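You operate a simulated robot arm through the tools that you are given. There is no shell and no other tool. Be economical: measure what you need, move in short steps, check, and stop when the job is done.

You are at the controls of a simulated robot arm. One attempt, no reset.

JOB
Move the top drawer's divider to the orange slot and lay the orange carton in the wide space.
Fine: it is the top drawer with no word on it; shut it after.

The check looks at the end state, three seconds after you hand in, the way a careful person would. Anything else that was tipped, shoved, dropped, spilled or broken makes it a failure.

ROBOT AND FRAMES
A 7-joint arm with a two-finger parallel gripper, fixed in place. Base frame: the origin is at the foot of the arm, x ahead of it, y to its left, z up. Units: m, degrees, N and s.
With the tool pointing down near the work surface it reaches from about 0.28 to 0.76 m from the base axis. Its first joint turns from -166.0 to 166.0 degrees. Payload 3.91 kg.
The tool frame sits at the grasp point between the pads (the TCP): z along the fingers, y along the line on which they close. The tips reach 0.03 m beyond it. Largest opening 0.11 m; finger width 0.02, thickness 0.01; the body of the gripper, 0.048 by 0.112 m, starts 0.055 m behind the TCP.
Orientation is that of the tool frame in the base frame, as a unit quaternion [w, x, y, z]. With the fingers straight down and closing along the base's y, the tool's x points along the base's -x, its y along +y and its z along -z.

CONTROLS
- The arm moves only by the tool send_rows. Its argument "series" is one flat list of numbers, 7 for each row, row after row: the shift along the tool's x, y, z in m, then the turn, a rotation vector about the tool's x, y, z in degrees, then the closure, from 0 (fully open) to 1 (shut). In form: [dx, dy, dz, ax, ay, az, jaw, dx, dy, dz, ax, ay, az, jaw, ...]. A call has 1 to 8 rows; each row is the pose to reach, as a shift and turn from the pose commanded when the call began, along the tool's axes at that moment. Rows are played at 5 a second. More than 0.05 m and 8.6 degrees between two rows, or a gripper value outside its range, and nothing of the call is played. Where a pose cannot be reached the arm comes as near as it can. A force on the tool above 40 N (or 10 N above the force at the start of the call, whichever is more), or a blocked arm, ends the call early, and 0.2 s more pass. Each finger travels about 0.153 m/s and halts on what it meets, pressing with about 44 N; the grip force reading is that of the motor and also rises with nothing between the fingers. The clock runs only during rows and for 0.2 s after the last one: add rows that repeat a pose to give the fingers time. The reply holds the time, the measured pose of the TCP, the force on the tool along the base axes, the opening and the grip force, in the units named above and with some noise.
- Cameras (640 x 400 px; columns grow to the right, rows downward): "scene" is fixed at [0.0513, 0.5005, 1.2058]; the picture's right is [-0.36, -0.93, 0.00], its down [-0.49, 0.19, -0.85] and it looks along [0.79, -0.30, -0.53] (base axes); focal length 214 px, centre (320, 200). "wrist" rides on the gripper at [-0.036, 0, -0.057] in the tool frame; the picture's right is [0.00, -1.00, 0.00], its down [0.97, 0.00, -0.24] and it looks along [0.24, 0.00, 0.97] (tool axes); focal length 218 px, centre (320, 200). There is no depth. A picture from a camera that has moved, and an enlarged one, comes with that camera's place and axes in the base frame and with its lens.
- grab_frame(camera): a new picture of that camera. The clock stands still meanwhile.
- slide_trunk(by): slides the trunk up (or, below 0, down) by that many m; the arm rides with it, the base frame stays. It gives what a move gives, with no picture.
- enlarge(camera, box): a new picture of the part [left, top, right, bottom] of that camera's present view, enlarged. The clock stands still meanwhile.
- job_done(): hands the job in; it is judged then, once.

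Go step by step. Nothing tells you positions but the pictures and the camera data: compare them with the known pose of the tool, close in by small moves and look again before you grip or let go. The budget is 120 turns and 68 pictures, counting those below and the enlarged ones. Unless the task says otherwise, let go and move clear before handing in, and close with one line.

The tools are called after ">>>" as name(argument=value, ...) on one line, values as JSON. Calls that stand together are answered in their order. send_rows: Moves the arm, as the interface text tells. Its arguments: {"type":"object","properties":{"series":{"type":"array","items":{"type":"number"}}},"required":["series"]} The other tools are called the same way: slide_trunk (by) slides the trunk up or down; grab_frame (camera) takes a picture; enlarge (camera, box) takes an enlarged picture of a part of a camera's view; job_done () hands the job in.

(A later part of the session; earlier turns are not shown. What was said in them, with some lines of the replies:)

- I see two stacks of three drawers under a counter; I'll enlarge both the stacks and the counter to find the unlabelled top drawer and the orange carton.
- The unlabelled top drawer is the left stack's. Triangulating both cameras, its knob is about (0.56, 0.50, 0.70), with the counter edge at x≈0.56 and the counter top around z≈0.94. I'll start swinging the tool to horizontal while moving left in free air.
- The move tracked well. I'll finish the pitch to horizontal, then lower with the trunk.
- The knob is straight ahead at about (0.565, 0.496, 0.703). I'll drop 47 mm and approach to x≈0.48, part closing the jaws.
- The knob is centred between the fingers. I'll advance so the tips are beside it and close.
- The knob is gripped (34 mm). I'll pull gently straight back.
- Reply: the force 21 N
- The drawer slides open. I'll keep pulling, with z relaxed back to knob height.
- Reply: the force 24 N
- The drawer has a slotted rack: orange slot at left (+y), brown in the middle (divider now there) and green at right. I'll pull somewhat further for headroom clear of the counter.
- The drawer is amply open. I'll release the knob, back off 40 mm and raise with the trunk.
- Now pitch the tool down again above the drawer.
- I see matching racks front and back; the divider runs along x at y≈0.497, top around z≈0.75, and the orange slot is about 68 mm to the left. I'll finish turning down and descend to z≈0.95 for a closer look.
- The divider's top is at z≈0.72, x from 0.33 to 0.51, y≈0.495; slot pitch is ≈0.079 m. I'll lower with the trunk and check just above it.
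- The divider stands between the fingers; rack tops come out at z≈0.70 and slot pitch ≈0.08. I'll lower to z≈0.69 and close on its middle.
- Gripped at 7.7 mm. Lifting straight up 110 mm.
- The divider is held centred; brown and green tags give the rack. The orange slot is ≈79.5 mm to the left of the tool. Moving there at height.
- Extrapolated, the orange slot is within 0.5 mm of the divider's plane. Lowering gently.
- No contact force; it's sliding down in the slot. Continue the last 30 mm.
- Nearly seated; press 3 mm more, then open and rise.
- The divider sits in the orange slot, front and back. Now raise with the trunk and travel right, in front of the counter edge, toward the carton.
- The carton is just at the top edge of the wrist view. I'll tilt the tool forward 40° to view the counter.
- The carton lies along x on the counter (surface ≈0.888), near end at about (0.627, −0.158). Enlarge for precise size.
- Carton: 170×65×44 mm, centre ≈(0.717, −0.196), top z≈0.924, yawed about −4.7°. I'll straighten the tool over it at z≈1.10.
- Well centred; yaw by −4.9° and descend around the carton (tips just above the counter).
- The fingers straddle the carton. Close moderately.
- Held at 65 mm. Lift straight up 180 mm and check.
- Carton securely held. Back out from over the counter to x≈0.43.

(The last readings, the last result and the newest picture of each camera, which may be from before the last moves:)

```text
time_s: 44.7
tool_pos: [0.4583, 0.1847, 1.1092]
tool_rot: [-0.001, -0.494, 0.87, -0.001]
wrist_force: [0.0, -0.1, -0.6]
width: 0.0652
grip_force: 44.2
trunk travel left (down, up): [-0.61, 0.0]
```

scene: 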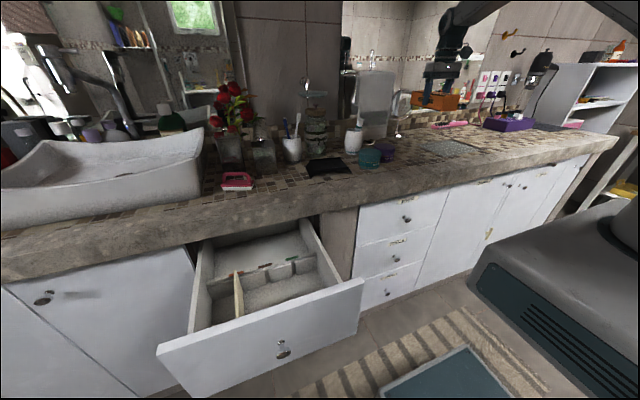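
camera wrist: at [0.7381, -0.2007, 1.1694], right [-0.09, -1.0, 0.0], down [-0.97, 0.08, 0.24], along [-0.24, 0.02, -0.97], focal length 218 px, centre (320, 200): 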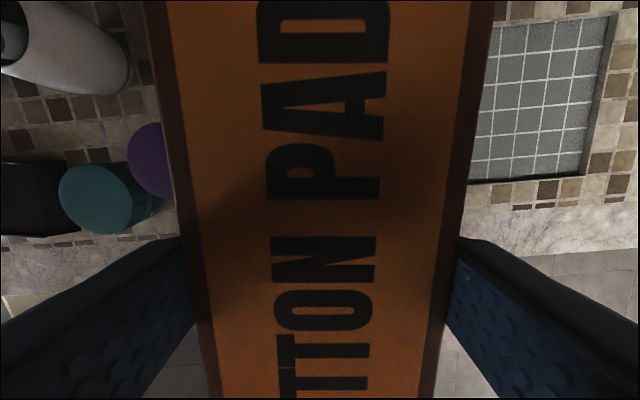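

>>> send_rows(series=[-0.0326, 0.0277, 0, 0, 0, -5, 0.5, -0.0651, 0.0555, 0, 0, 0, -10, 0.5, -0.0977, 0.0832, 0, 0, 0, -15, 0.5, -0.1302, 0.1109, 0, 0, 0, -20, 0.5, -0.1628, 0.1387, 0, 0, 0, -25.5, 0.5, -0.1953, 0.1664, 0, 0, 0, -30.8, 0.5, -0.1953, 0.1664, 0, 0, 0, -30.8, 0.5])

>>> slide_trunk(by=-0.2)

>>> grab_frame(camera="wrist")

>>> enlarge(camera="scene", box=[134, 175, 390, 335])

```text
time_s: 46.3
tool_pos: [0.4212, 0.4369, 1.1107]
tool_rot: [0.0, -0.707, 0.708, -0.001]
wrist_force: [0.7, -0.6, -0.7]
width: 0.0655
grip_force: 43.9
trunk travel left (down, up): [-0.61, 0.0]
```

```text
time_s: 48.5
tool_pos: [0.4201, 0.4369, 0.9102]
tool_rot: [0.0, -0.707, 0.707, 0.0]
wrist_force: [-0.2, 0.2, -0.2]
width: 0.0653
grip_force: 43.8
trunk travel left (down, up): [-0.41, 0.2]
```

```text
25 pictures are left
camera wrist: at [0.4208, 0.4726, 0.9666], right [1.0, 0.0, 0.0], down [0.0, -0.97, 0.24], along [0.0, -0.24, -0.97], focal length 218 px, centre (320, 200)
```

wrist: 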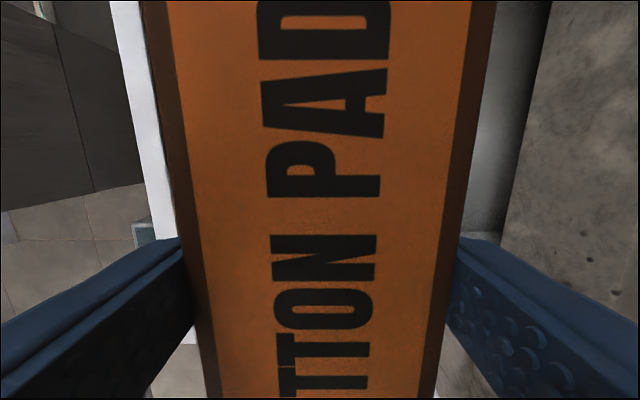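

```text
2.50 times, centred on (262, 255) of scene
camera zoom: at [0.0513, 0.5005, 1.2058], right [-0.36, -0.93, 0.0], down [-0.49, 0.19, -0.85], along [0.79, -0.3, -0.53], focal length 536 px, centre (465, 62)
```

zoom: 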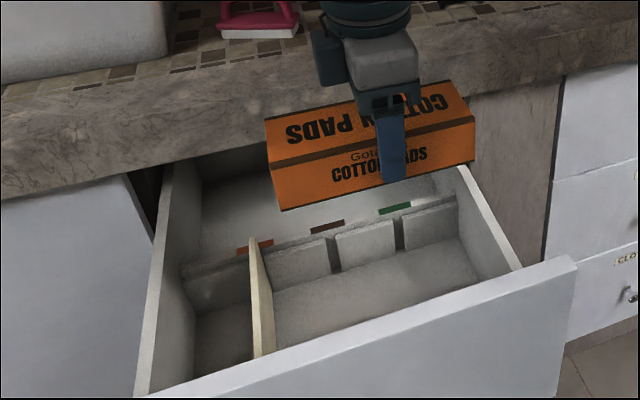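

Carton is aligned along y above the wide space (y≈0.37–0.54, divider at 0.577, right wall ≈0.337). Lower to z≈0.74 and check.

>>> send_rows(series=[0, 0, 0.03, 0, 0, 0, 0.5, 0, 0, 0.06, 0, 0, 0, 0.5, 0, 0, 0.09, 0, 0, 0, 0.5, 0, 0, 0.12, 0, 0, 0, 0.5, 0, 0, 0.145, 0, 0, 0, 0.5, 0, 0, 0.17, 0, 0, 0, 0.5])

>>> grab_frame(camera="wrist")

>>> enlarge(camera="scene", box=[134, 175, 390, 335])

```text
time_s: 49.9
tool_pos: [0.4187, 0.4382, 0.737]
tool_rot: [0.0, -0.706, 0.708, 0.0]
wrist_force: [-0.2, -0.5, -0.5]
width: 0.0651
grip_force: 44.2
trunk travel left (down, up): [-0.41, 0.2]
```

```text
23 pictures are left
camera wrist: at [0.4208, 0.4732, 0.7939], right [1.0, 0.0, 0.0], down [0.0, -0.97, 0.24], along [0.0, -0.24, -0.97], focal length 218 px, centre (320, 200)
```

wrist: 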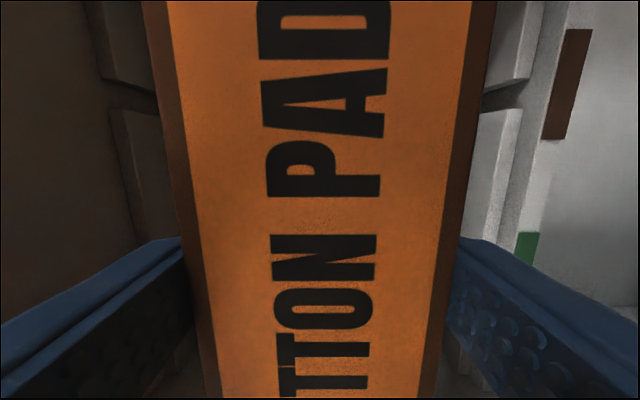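

```text
2.50 times, centred on (262, 255) of scene
camera zoom: at [0.0513, 0.5005, 1.2058], right [-0.36, -0.93, 0.0], down [-0.49, 0.19, -0.85], along [0.79, -0.3, -0.53], focal length 536 px, centre (465, 62)
```

zoom: 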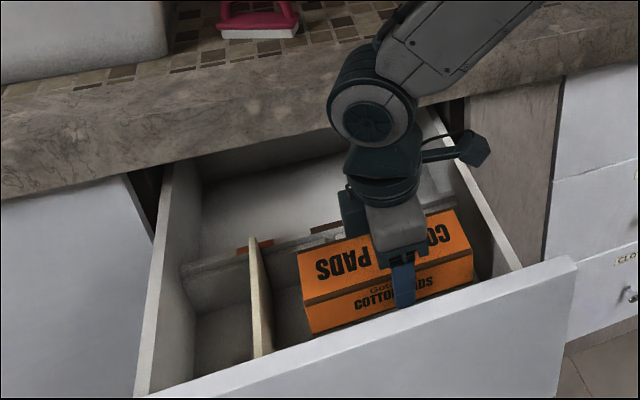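

Clear of both racks and the divider. Lower slowly toward the floor of the drawer.

>>> send_rows(series=[0, 0, 0.015, 0, 0, 0, 0.5, 0, 0, 0.03, 0, 0, 0, 0.5, 0, 0, 0.04, 0, 0, 0, 0.5, 0, 0, 0.048, 0, 0, 0, 0.5, 0, 0, 0.055, 0, 0, 0, 0.5, 0, 0, 0.06, 0, 0, 0, 0.5])

```text
time_s: 51.3
tool_pos: [0.4197, 0.439, 0.6805]
tool_rot: [-0.001, -0.707, 0.707, -0.001]
wrist_force: [0.1, -0.4, -0.5]
width: 0.0654
grip_force: 44.1
trunk travel left (down, up): [-0.41, 0.2]
```

>>> send_rows(series=[0, 0, 0.004, 0, 0, 0, 0.5, 0, 0, 0.008, 0, 0, 0, 0.5, 0, 0, 0.011, 0, 0, 0, 0.5, 0, 0, 0.013, 0, 0, 0, 0.5, 0, 0, 0.013, 0, 0, 0, 0.5])

```text
time_s: 52.5
tool_pos: [0.4196, 0.4391, 0.6681]
tool_rot: [0.001, -0.707, 0.707, 0.0]
wrist_force: [-1.8, 0.1, 8.4]
width: 0.0652
grip_force: 44.0
trunk travel left (down, up): [-0.41, 0.2]
```

Contact with the drawer floor (z≈0.628). Open modestly and rise.

>>> send_rows(series=[0, 0, -0.001, 0, 0, 0, 0.35, 0, 0, -0.001, 0, 0, 0, 0.25, 0, 0, -0.001, 0, 0, 0, 0.22, 0, 0, -0.03, 0, 0, 0, 0.22, 0, 0, -0.07, 0, 0, 0, 0.22, 0, 0, -0.11, 0, 0, 0, 0.22, 0, 0, -0.15, 0, 0, 0, 0.22])

>>> slide_trunk(by=0.2)

>>> grab_frame(camera="wrist")

>>> enlarge(camera="scene", box=[134, 175, 390, 335])

```text
time_s: 54.1
tool_pos: [0.4193, 0.4366, 0.8147]
tool_rot: [-0.001, -0.707, 0.708, 0.0]
wrist_force: [0.7, -0.4, 0.0]
width: 0.0857
grip_force: 0.1
trunk travel left (down, up): [-0.41, 0.2]
```

```text
time_s: 56.2
tool_pos: [0.4189, 0.4361, 1.0141]
tool_rot: [-0.001, -0.706, 0.708, 0.0]
wrist_force: [0.0, 0.1, 0.0]
width: 0.0858
grip_force: 0.0
trunk travel left (down, up): [-0.61, 0.0]
```

```text
21 pictures are left
camera wrist: at [0.4202, 0.4717, 1.0712], right [1.0, 0.0, 0.0], down [0.0, -0.97, 0.24], along [0.0, -0.24, -0.97], focal length 218 px, centre (320, 200)
```

wrist: 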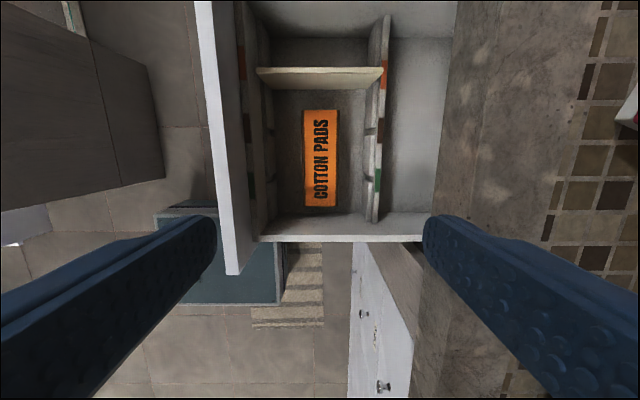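

```text
2.50 times, centred on (262, 255) of scene
camera zoom: at [0.0513, 0.5005, 1.2058], right [-0.36, -0.93, 0.0], down [-0.49, 0.19, -0.85], along [0.79, -0.3, -0.53], focal length 536 px, centre (465, 62)
```

zoom: 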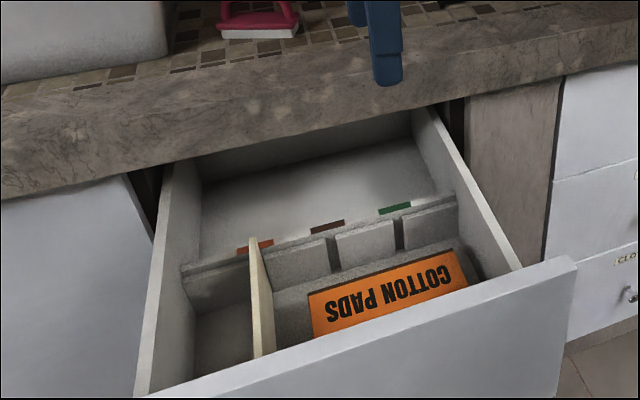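

The carton lies flat in the wide space with the divider in the orange slot. Now return to the knob: undo the yaw and then pitch to horizontal, up clear of the drawer.

>>> send_rows(series=[-0.008, 0, -0.009, 0, 0, 8.5, 0.4, -0.015, 0, -0.018, 0, 0, 17, 0.4, -0.023, 0, -0.027, 0, 0, 25.5, 0.4, -0.03, 0, -0.036, 0, 0, 34, 0.4, -0.038, 0, -0.045, 0, 0, 42.5, 0.4, -0.045, 0, -0.054, 0, 0, 51, 0.4, -0.053, 0, -0.062, 0, 0, 59.5, 0.4, -0.06, 0, -0.07, 0, 0, 68, 0.4])

>>> send_rows(series=[0, 0, 0, 0, 0, 8, 0.4, 0, 0, 0, 0, 0, 16, 0.4, 0, 0, 0, 0, 0, 22, 0.4])

```text
time_s: 58.0
tool_pos: [0.4201, 0.4978, 1.0834]
tool_rot: [0.0, -0.188, 0.982, 0.0]
wrist_force: [-0.7, -0.4, -0.5]
width: 0.0658
grip_force: 0.0
trunk travel left (down, up): [-0.61, 0.0]
```

```text
time_s: 58.9
tool_pos: [0.4201, 0.4975, 1.0845]
tool_rot: [-0.001, 0.002, 1.0, 0.0]
wrist_force: [0.6, -0.7, 0.3]
width: 0.0658
grip_force: 0.0
trunk travel left (down, up): [-0.61, 0.0]
```

>>> send_rows(series=[0.019, 0, 0, 0, -8.5, 0, 0.4, 0.038, 0, 0, 0, -17, 0, 0.4, 0.057, 0, 0, 0, -25.5, 0, 0.4, 0.076, 0, 0, 0, -34, 0, 0.4, 0.095, 0, 0, 0, -42.5, 0, 0.4, 0.114, 0, 0, 0, -51, 0, 0.4, 0.133, 0, 0, 0, -59.5, 0, 0.4, 0.152, 0, 0, 0, -68, 0, 0.4])

>>> send_rows(series=[0.007, 0, -0.017, 0, -8, 0, 0.4, 0.014, 0, -0.034, 0, -16, 0, 0.4, 0.02, 0, -0.05, 0, -22, 0, 0.4, 0.02, 0, -0.05, 0, -22, 0, 0.4])

>>> slide_trunk(by=-0.25)

>>> grab_frame(camera="wrist")

```text
time_s: 60.6
tool_pos: [0.3067, 0.4809, 1.0938]
tool_rot: [0.554, 0.042, 0.832, -0.012]
wrist_force: [0.9, 0.1, -1.0]
width: 0.0659
grip_force: 0.2
trunk travel left (down, up): [-0.61, 0.0]
```

```text
time_s: 61.1
tool_pos: [0.3306, 0.4563, 1.091]
tool_rot: [0.619, 0.079, 0.78, -0.048]
wrist_force: [0.3, -0.2, 0.4]
width: 0.0658
grip_force: 0.0
trunk travel left (down, up): [-0.61, 0.0]
stopped in row 2: the arm was blocked; the commanded pose is now the measured one
```

```text
time_s: 63.7
tool_pos: [0.331, 0.4578, 0.841]
tool_rot: [0.618, 0.079, 0.781, -0.048]
wrist_force: [0.8, 0.3, 0.0]
width: 0.066
grip_force: 0.0
trunk travel left (down, up): [-0.36, 0.25]
```

```text
19 pictures are left
camera wrist: at [0.285, 0.4641, 0.89], right [-0.18, -0.98, -0.02], down [-0.45, 0.1, -0.89], along [0.88, -0.15, -0.46], focal length 218 px, centre (320, 200)
```

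wrist: 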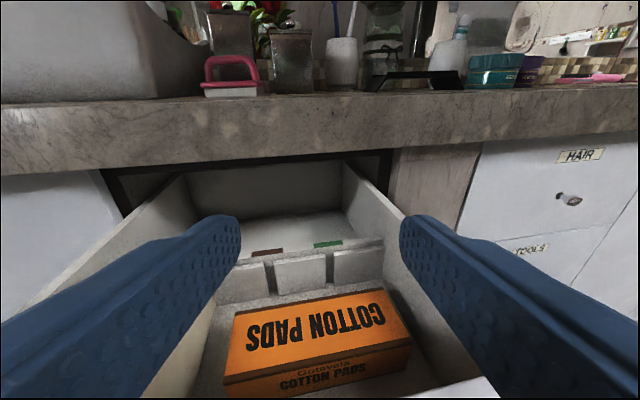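

The pitching hit a joint limit in this arm posture. I'll raise again, return to tool-down nearer the start posture, and repeat the original route that worked.

>>> slide_trunk(by=0.25)

>>> send_rows(series=[-0.0139, -0.0176, 0.0027, -0.65, 8.4, -1.08, 0.4, -0.0278, -0.0352, 0.0054, -1.3, 16.8, -2.15, 0.4, -0.0416, -0.053, 0.008, -1.95, 25.2, -3.23, 0.4, -0.0555, -0.0705, 0.0108, -2.6, 33.6, -4.3, 0.4, -0.069, -0.088, 0.0134, -3.25, 42, -5.4, 0.4, -0.083, -0.106, 0.016, -3.9, 50.4, -6.45, 0.4, -0.097, -0.123, 0.019, -4.5, 58.8, -7.5, 0.4, -0.111, -0.141, 0.0215, -5.15, 67, -8.6, 0.4])

```text
time_s: 66.3
tool_pos: [0.3304, 0.4576, 1.0912]
tool_rot: [0.619, 0.079, 0.78, -0.048]
wrist_force: [-0.2, -0.7, 0.3]
width: 0.0661
grip_force: 0.1
trunk travel left (down, up): [-0.61, 0.0]
```

```text
time_s: 68.1
tool_pos: [0.3522, 0.3061, 1.1906]
tool_rot: [0.082, 0.012, 0.997, -0.007]
wrist_force: [0.6, -0.8, 0.4]
width: 0.066
grip_force: 0.1
trunk travel left (down, up): [-0.61, 0.0]
```

>>> send_rows(series=[-0.001, -0.04, -0.005, -0.4, 4.7, -0.7, 0.4, -0.002, -0.08, -0.01, -0.8, 9.4, -1.4, 0.4, -0.003, -0.12, -0.015, -0.8, 9.4, -1.4, 0.4, -0.003, -0.15, -0.02, -0.8, 9.4, -1.4, 0.4, -0.003, -0.15, -0.02, -0.8, 9.4, -1.4, 0.4])

>>> grab_frame(camera="scene")

```text
time_s: 69.3
tool_pos: [0.3483, 0.161, 1.2132]
tool_rot: [0.0, -0.002, 1.0, -0.001]
wrist_force: [0.3, 0.4, 0.3]
width: 0.066
grip_force: 0.0
trunk travel left (down, up): [-0.61, 0.0]
```

```text
18 pictures are left
```

scene: 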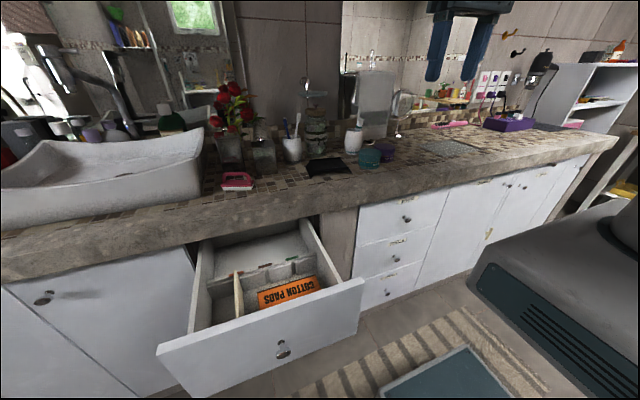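

Drawer contents undisturbed. Repeat the original swing to horizontal.

>>> send_rows(series=[0, 0.041, 0.008, 0, -8, 0, 0.4, 0, 0.083, 0.016, 0, -16, 0, 0.4, 0, 0.124, 0.024, 0, -24, 0, 0.4, 0, 0.166, 0.032, 0, -32, 0, 0.4, 0, 0.208, 0.04, 0, -40, 0, 0.4, 0, 0.25, 0.048, 0, -48, 0, 0.4, 0, 0.291, 0.056, 0, -56, 0, 0.4, 0, 0.333, 0.06, 0, -64, 0, 0.4])

>>> send_rows(series=[0, 0, 0, 0, -8, 0, 0.4, 0, 0, 0, 0, -16, 0, 0.4, 0, 0, 0, 0, -24, 0, 0.4, 0, 0, 0, 0, -26, 0, 0.4])

```text
time_s: 71.1
tool_pos: [0.3455, 0.4915, 1.1555]
tool_rot: [0.532, -0.002, 0.847, 0.0]
wrist_force: [-0.2, 0.1, 0.2]
width: 0.0659
grip_force: 0.1
trunk travel left (down, up): [-0.61, 0.0]
```

```text
time_s: 72.1
tool_pos: [0.3459, 0.4912, 1.1554]
tool_rot: [0.709, -0.001, 0.705, 0.001]
wrist_force: [0.0, 0.9, -0.3]
width: 0.066
grip_force: 0.0
trunk travel left (down, up): [-0.61, 0.0]
```

That worked. Retract to x≈0.205 and down to the knob's relative height.

>>> send_rows(series=[0.03, 0.003, -0.02, 0, 0, 0, 0.4, 0.06, 0.005, -0.04, 0, 0, 0, 0.4, 0.07, 0.005, -0.075, 0, 0, 0, 0.4, 0.07, 0.005, -0.11, 0, 0, 0, 0.4, 0.07, 0.005, -0.141, 0, 0, 0, 0.4, 0.07, 0.005, -0.141, 0, 0, 0, 0.4])

```text
time_s: 73.5
tool_pos: [0.2037, 0.4974, 1.0811]
tool_rot: [0.708, -0.002, 0.706, 0.001]
wrist_force: [-0.7, -0.6, -0.4]
width: 0.0662
grip_force: 0.0
trunk travel left (down, up): [-0.61, 0.0]
```

>>> slide_trunk(by=-0.382)

>>> grab_frame(camera="wrist")

```text
time_s: 77.2
tool_pos: [0.2046, 0.4974, 0.6988]
tool_rot: [0.708, -0.001, 0.707, 0.001]
wrist_force: [0.8, -0.1, 0.2]
width: 0.0662
grip_force: 0.1
trunk travel left (down, up): [-0.228, 0.382]
```

```text
17 pictures are left
camera wrist: at [0.1481, 0.4965, 0.7343], right [0.0, -1.0, 0.0], down [-0.24, 0.0, -0.97], along [0.97, 0.0, -0.24], focal length 218 px, centre (320, 200)
```

wrist: 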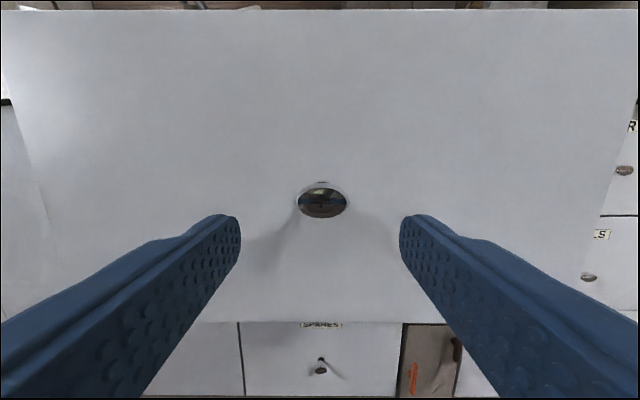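

The knob is centred between the fingers. Advance and grip as before.

>>> send_rows(series=[0, -0.001, 0.02, 0, 0, 0, 0.4, 0, -0.001, 0.04, 0, 0, 0, 0.4, 0, -0.001, 0.056, 0, 0, 0, 0.4, 0, -0.001, 0.056, 0, 0, 0, 0.7, 0, -0.001, 0.056, 0, 0, 0, 1, 0, -0.001, 0.056, 0, 0, 0, 1, 0, -0.001, 0.056, 0, 0, 0, 1])

```text
time_s: 78.8
tool_pos: [0.2628, 0.4952, 0.6991]
tool_rot: [0.708, -0.002, 0.706, 0.0]
wrist_force: [1.3, -28.5, -5.0]
width: 0.0335
grip_force: 46.0
trunk travel left (down, up): [-0.228, 0.382]
```

Grip achieved but with side load; relax sideways a little.

>>> send_rows(series=[0, -0.0015, 0, 0, 0, 0, 1, 0, -0.0015, 0, 0, 0, 0, 1])

```text
time_s: 79.4
tool_pos: [0.2594, 0.4974, 0.6984]
tool_rot: [0.708, -0.002, 0.707, 0.003]
wrist_force: [-1.4, -17.0, -5.0]
width: 0.0335
grip_force: 44.7
trunk travel left (down, up): [-0.228, 0.382]
```

Improving. Relax a bit more and begin pushing in slowly.

>>> send_rows(series=[0, -0.002, 0, 0, 0, 0, 1, 0, -0.002, 0.015, 0, 0, 0, 1, 0, -0.002, 0.035, 0, 0, 0, 1, 0, -0.002, 0.06, 0, 0, 0, 1, 0, -0.002, 0.085, 0, 0, 0, 1, 0, -0.002, 0.11, 0, 0, 0, 1, 0, -0.002, 0.135, 0, 0, 0, 1])

>>> grab_frame(camera="scene")

```text
time_s: 81.0
tool_pos: [0.3941, 0.4963, 0.6988]
tool_rot: [0.708, -0.004, 0.706, -0.001]
wrist_force: [1.7, 25.6, -0.2]
width: 0.0331
grip_force: 44.8
trunk travel left (down, up): [-0.228, 0.382]
```

```text
16 pictures are left
```

scene: 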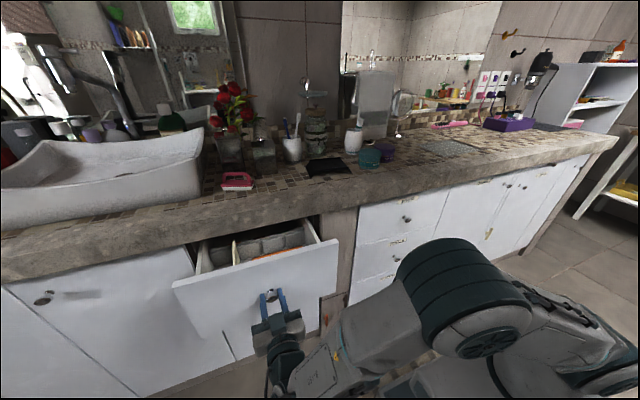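

Closing smoothly; correct sideways +2 mm and continue.

>>> send_rows(series=[0, 0.002, 0.015, 0, 0, 0, 1, 0, 0.002, 0.04, 0, 0, 0, 1, 0, 0.002, 0.065, 0, 0, 0, 1, 0, 0.002, 0.09, 0, 0, 0, 1, 0, 0.002, 0.115, 0, 0, 0, 1, 0, 0.002, 0.135, 0, 0, 0, 1])

>>> send_rows(series=[0, 0, 0.005, 0, 0, 0, 1, 0, 0, 0.01, 0, 0, 0, 1, 0, 0, 0.014, 0, 0, 0, 1, 0, 0, 0.018, 0, 0, 0, 1, 0, 0, 0.022, 0, 0, 0, 1])

>>> enlarge(camera="scene", box=[150, 190, 374, 330])

```text
time_s: 82.4
tool_pos: [0.532, 0.4961, 0.6988]
tool_rot: [0.709, -0.002, 0.706, 0.001]
wrist_force: [1.0, 14.7, 1.9]
width: 0.0334
grip_force: 45.3
trunk travel left (down, up): [-0.228, 0.382]
```

```text
time_s: 83.8
tool_pos: [0.5474, 0.496, 0.6986]
tool_rot: [0.707, -0.003, 0.707, 0.002]
wrist_force: [-33.1, -3.8, 5.7]
width: 0.0333
grip_force: 45.2
trunk travel left (down, up): [-0.228, 0.382]
stopped in row 5: the force on the tool passed its limit (the readings are from after the stop); the commanded pose is now the measured one
```

```text
2.86 times, centred on (262, 260) of scene
camera zoom: at [0.0513, 0.5005, 1.2058], right [-0.36, -0.93, 0.0], down [-0.49, 0.19, -0.85], along [0.79, -0.3, -0.53], focal length 613 px, centre (486, 29)
```

zoom: 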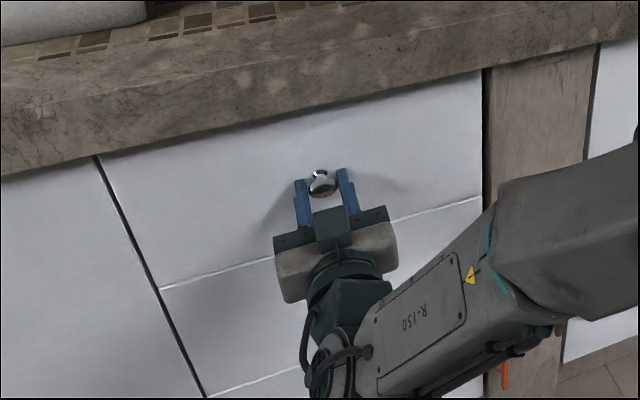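

The drawer is against its stop and flush. Open gently and back off straight.

>>> send_rows(series=[0, 0, 0, 0, 0, 0, 0.8, 0, 0, 0, 0, 0, 0, 0.5, 0, 0, 0, 0, 0, 0, 0.4, 0, 0, -0.03, 0, 0, 0, 0.4, 0, 0, -0.06, 0, 0, 0, 0.4, 0, 0, -0.1, 0, 0, 0, 0.4, 0, 0, -0.14, 0, 0, 0, 0.4])

>>> grab_frame(camera="scene")

>>> grab_frame(camera="wrist")

```text
time_s: 85.3
tool_pos: [0.4141, 0.4927, 0.6976]
tool_rot: [0.707, -0.001, 0.708, 0.0]
wrist_force: [0.4, 0.1, -0.5]
width: 0.0659
grip_force: 0.1
trunk travel left (down, up): [-0.228, 0.382]
```

```text
14 pictures are left
```

scene: 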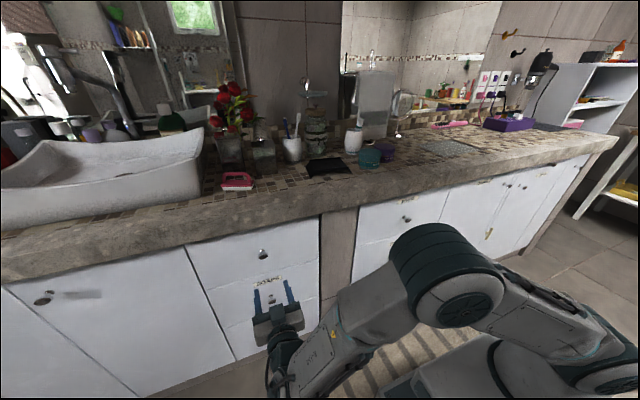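

```text
13 pictures are left
camera wrist: at [0.3582, 0.4912, 0.7334], right [0.0, -1.0, 0.0], down [-0.24, 0.0, -0.97], along [0.97, 0.0, -0.24], focal length 218 px, centre (320, 200)
```

wrist: 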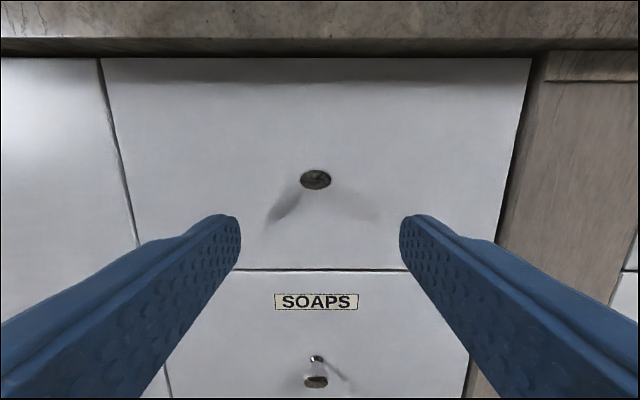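

The drawer is shut flush, the gripper is clear, and everything else on the counter looks untouched. I'm handing in.

>>> job_done()

```text
The job is handed in.
```

The divider is in the orange slot, the carton lies flat in the wide space, and the unlabelled top drawer is shut.
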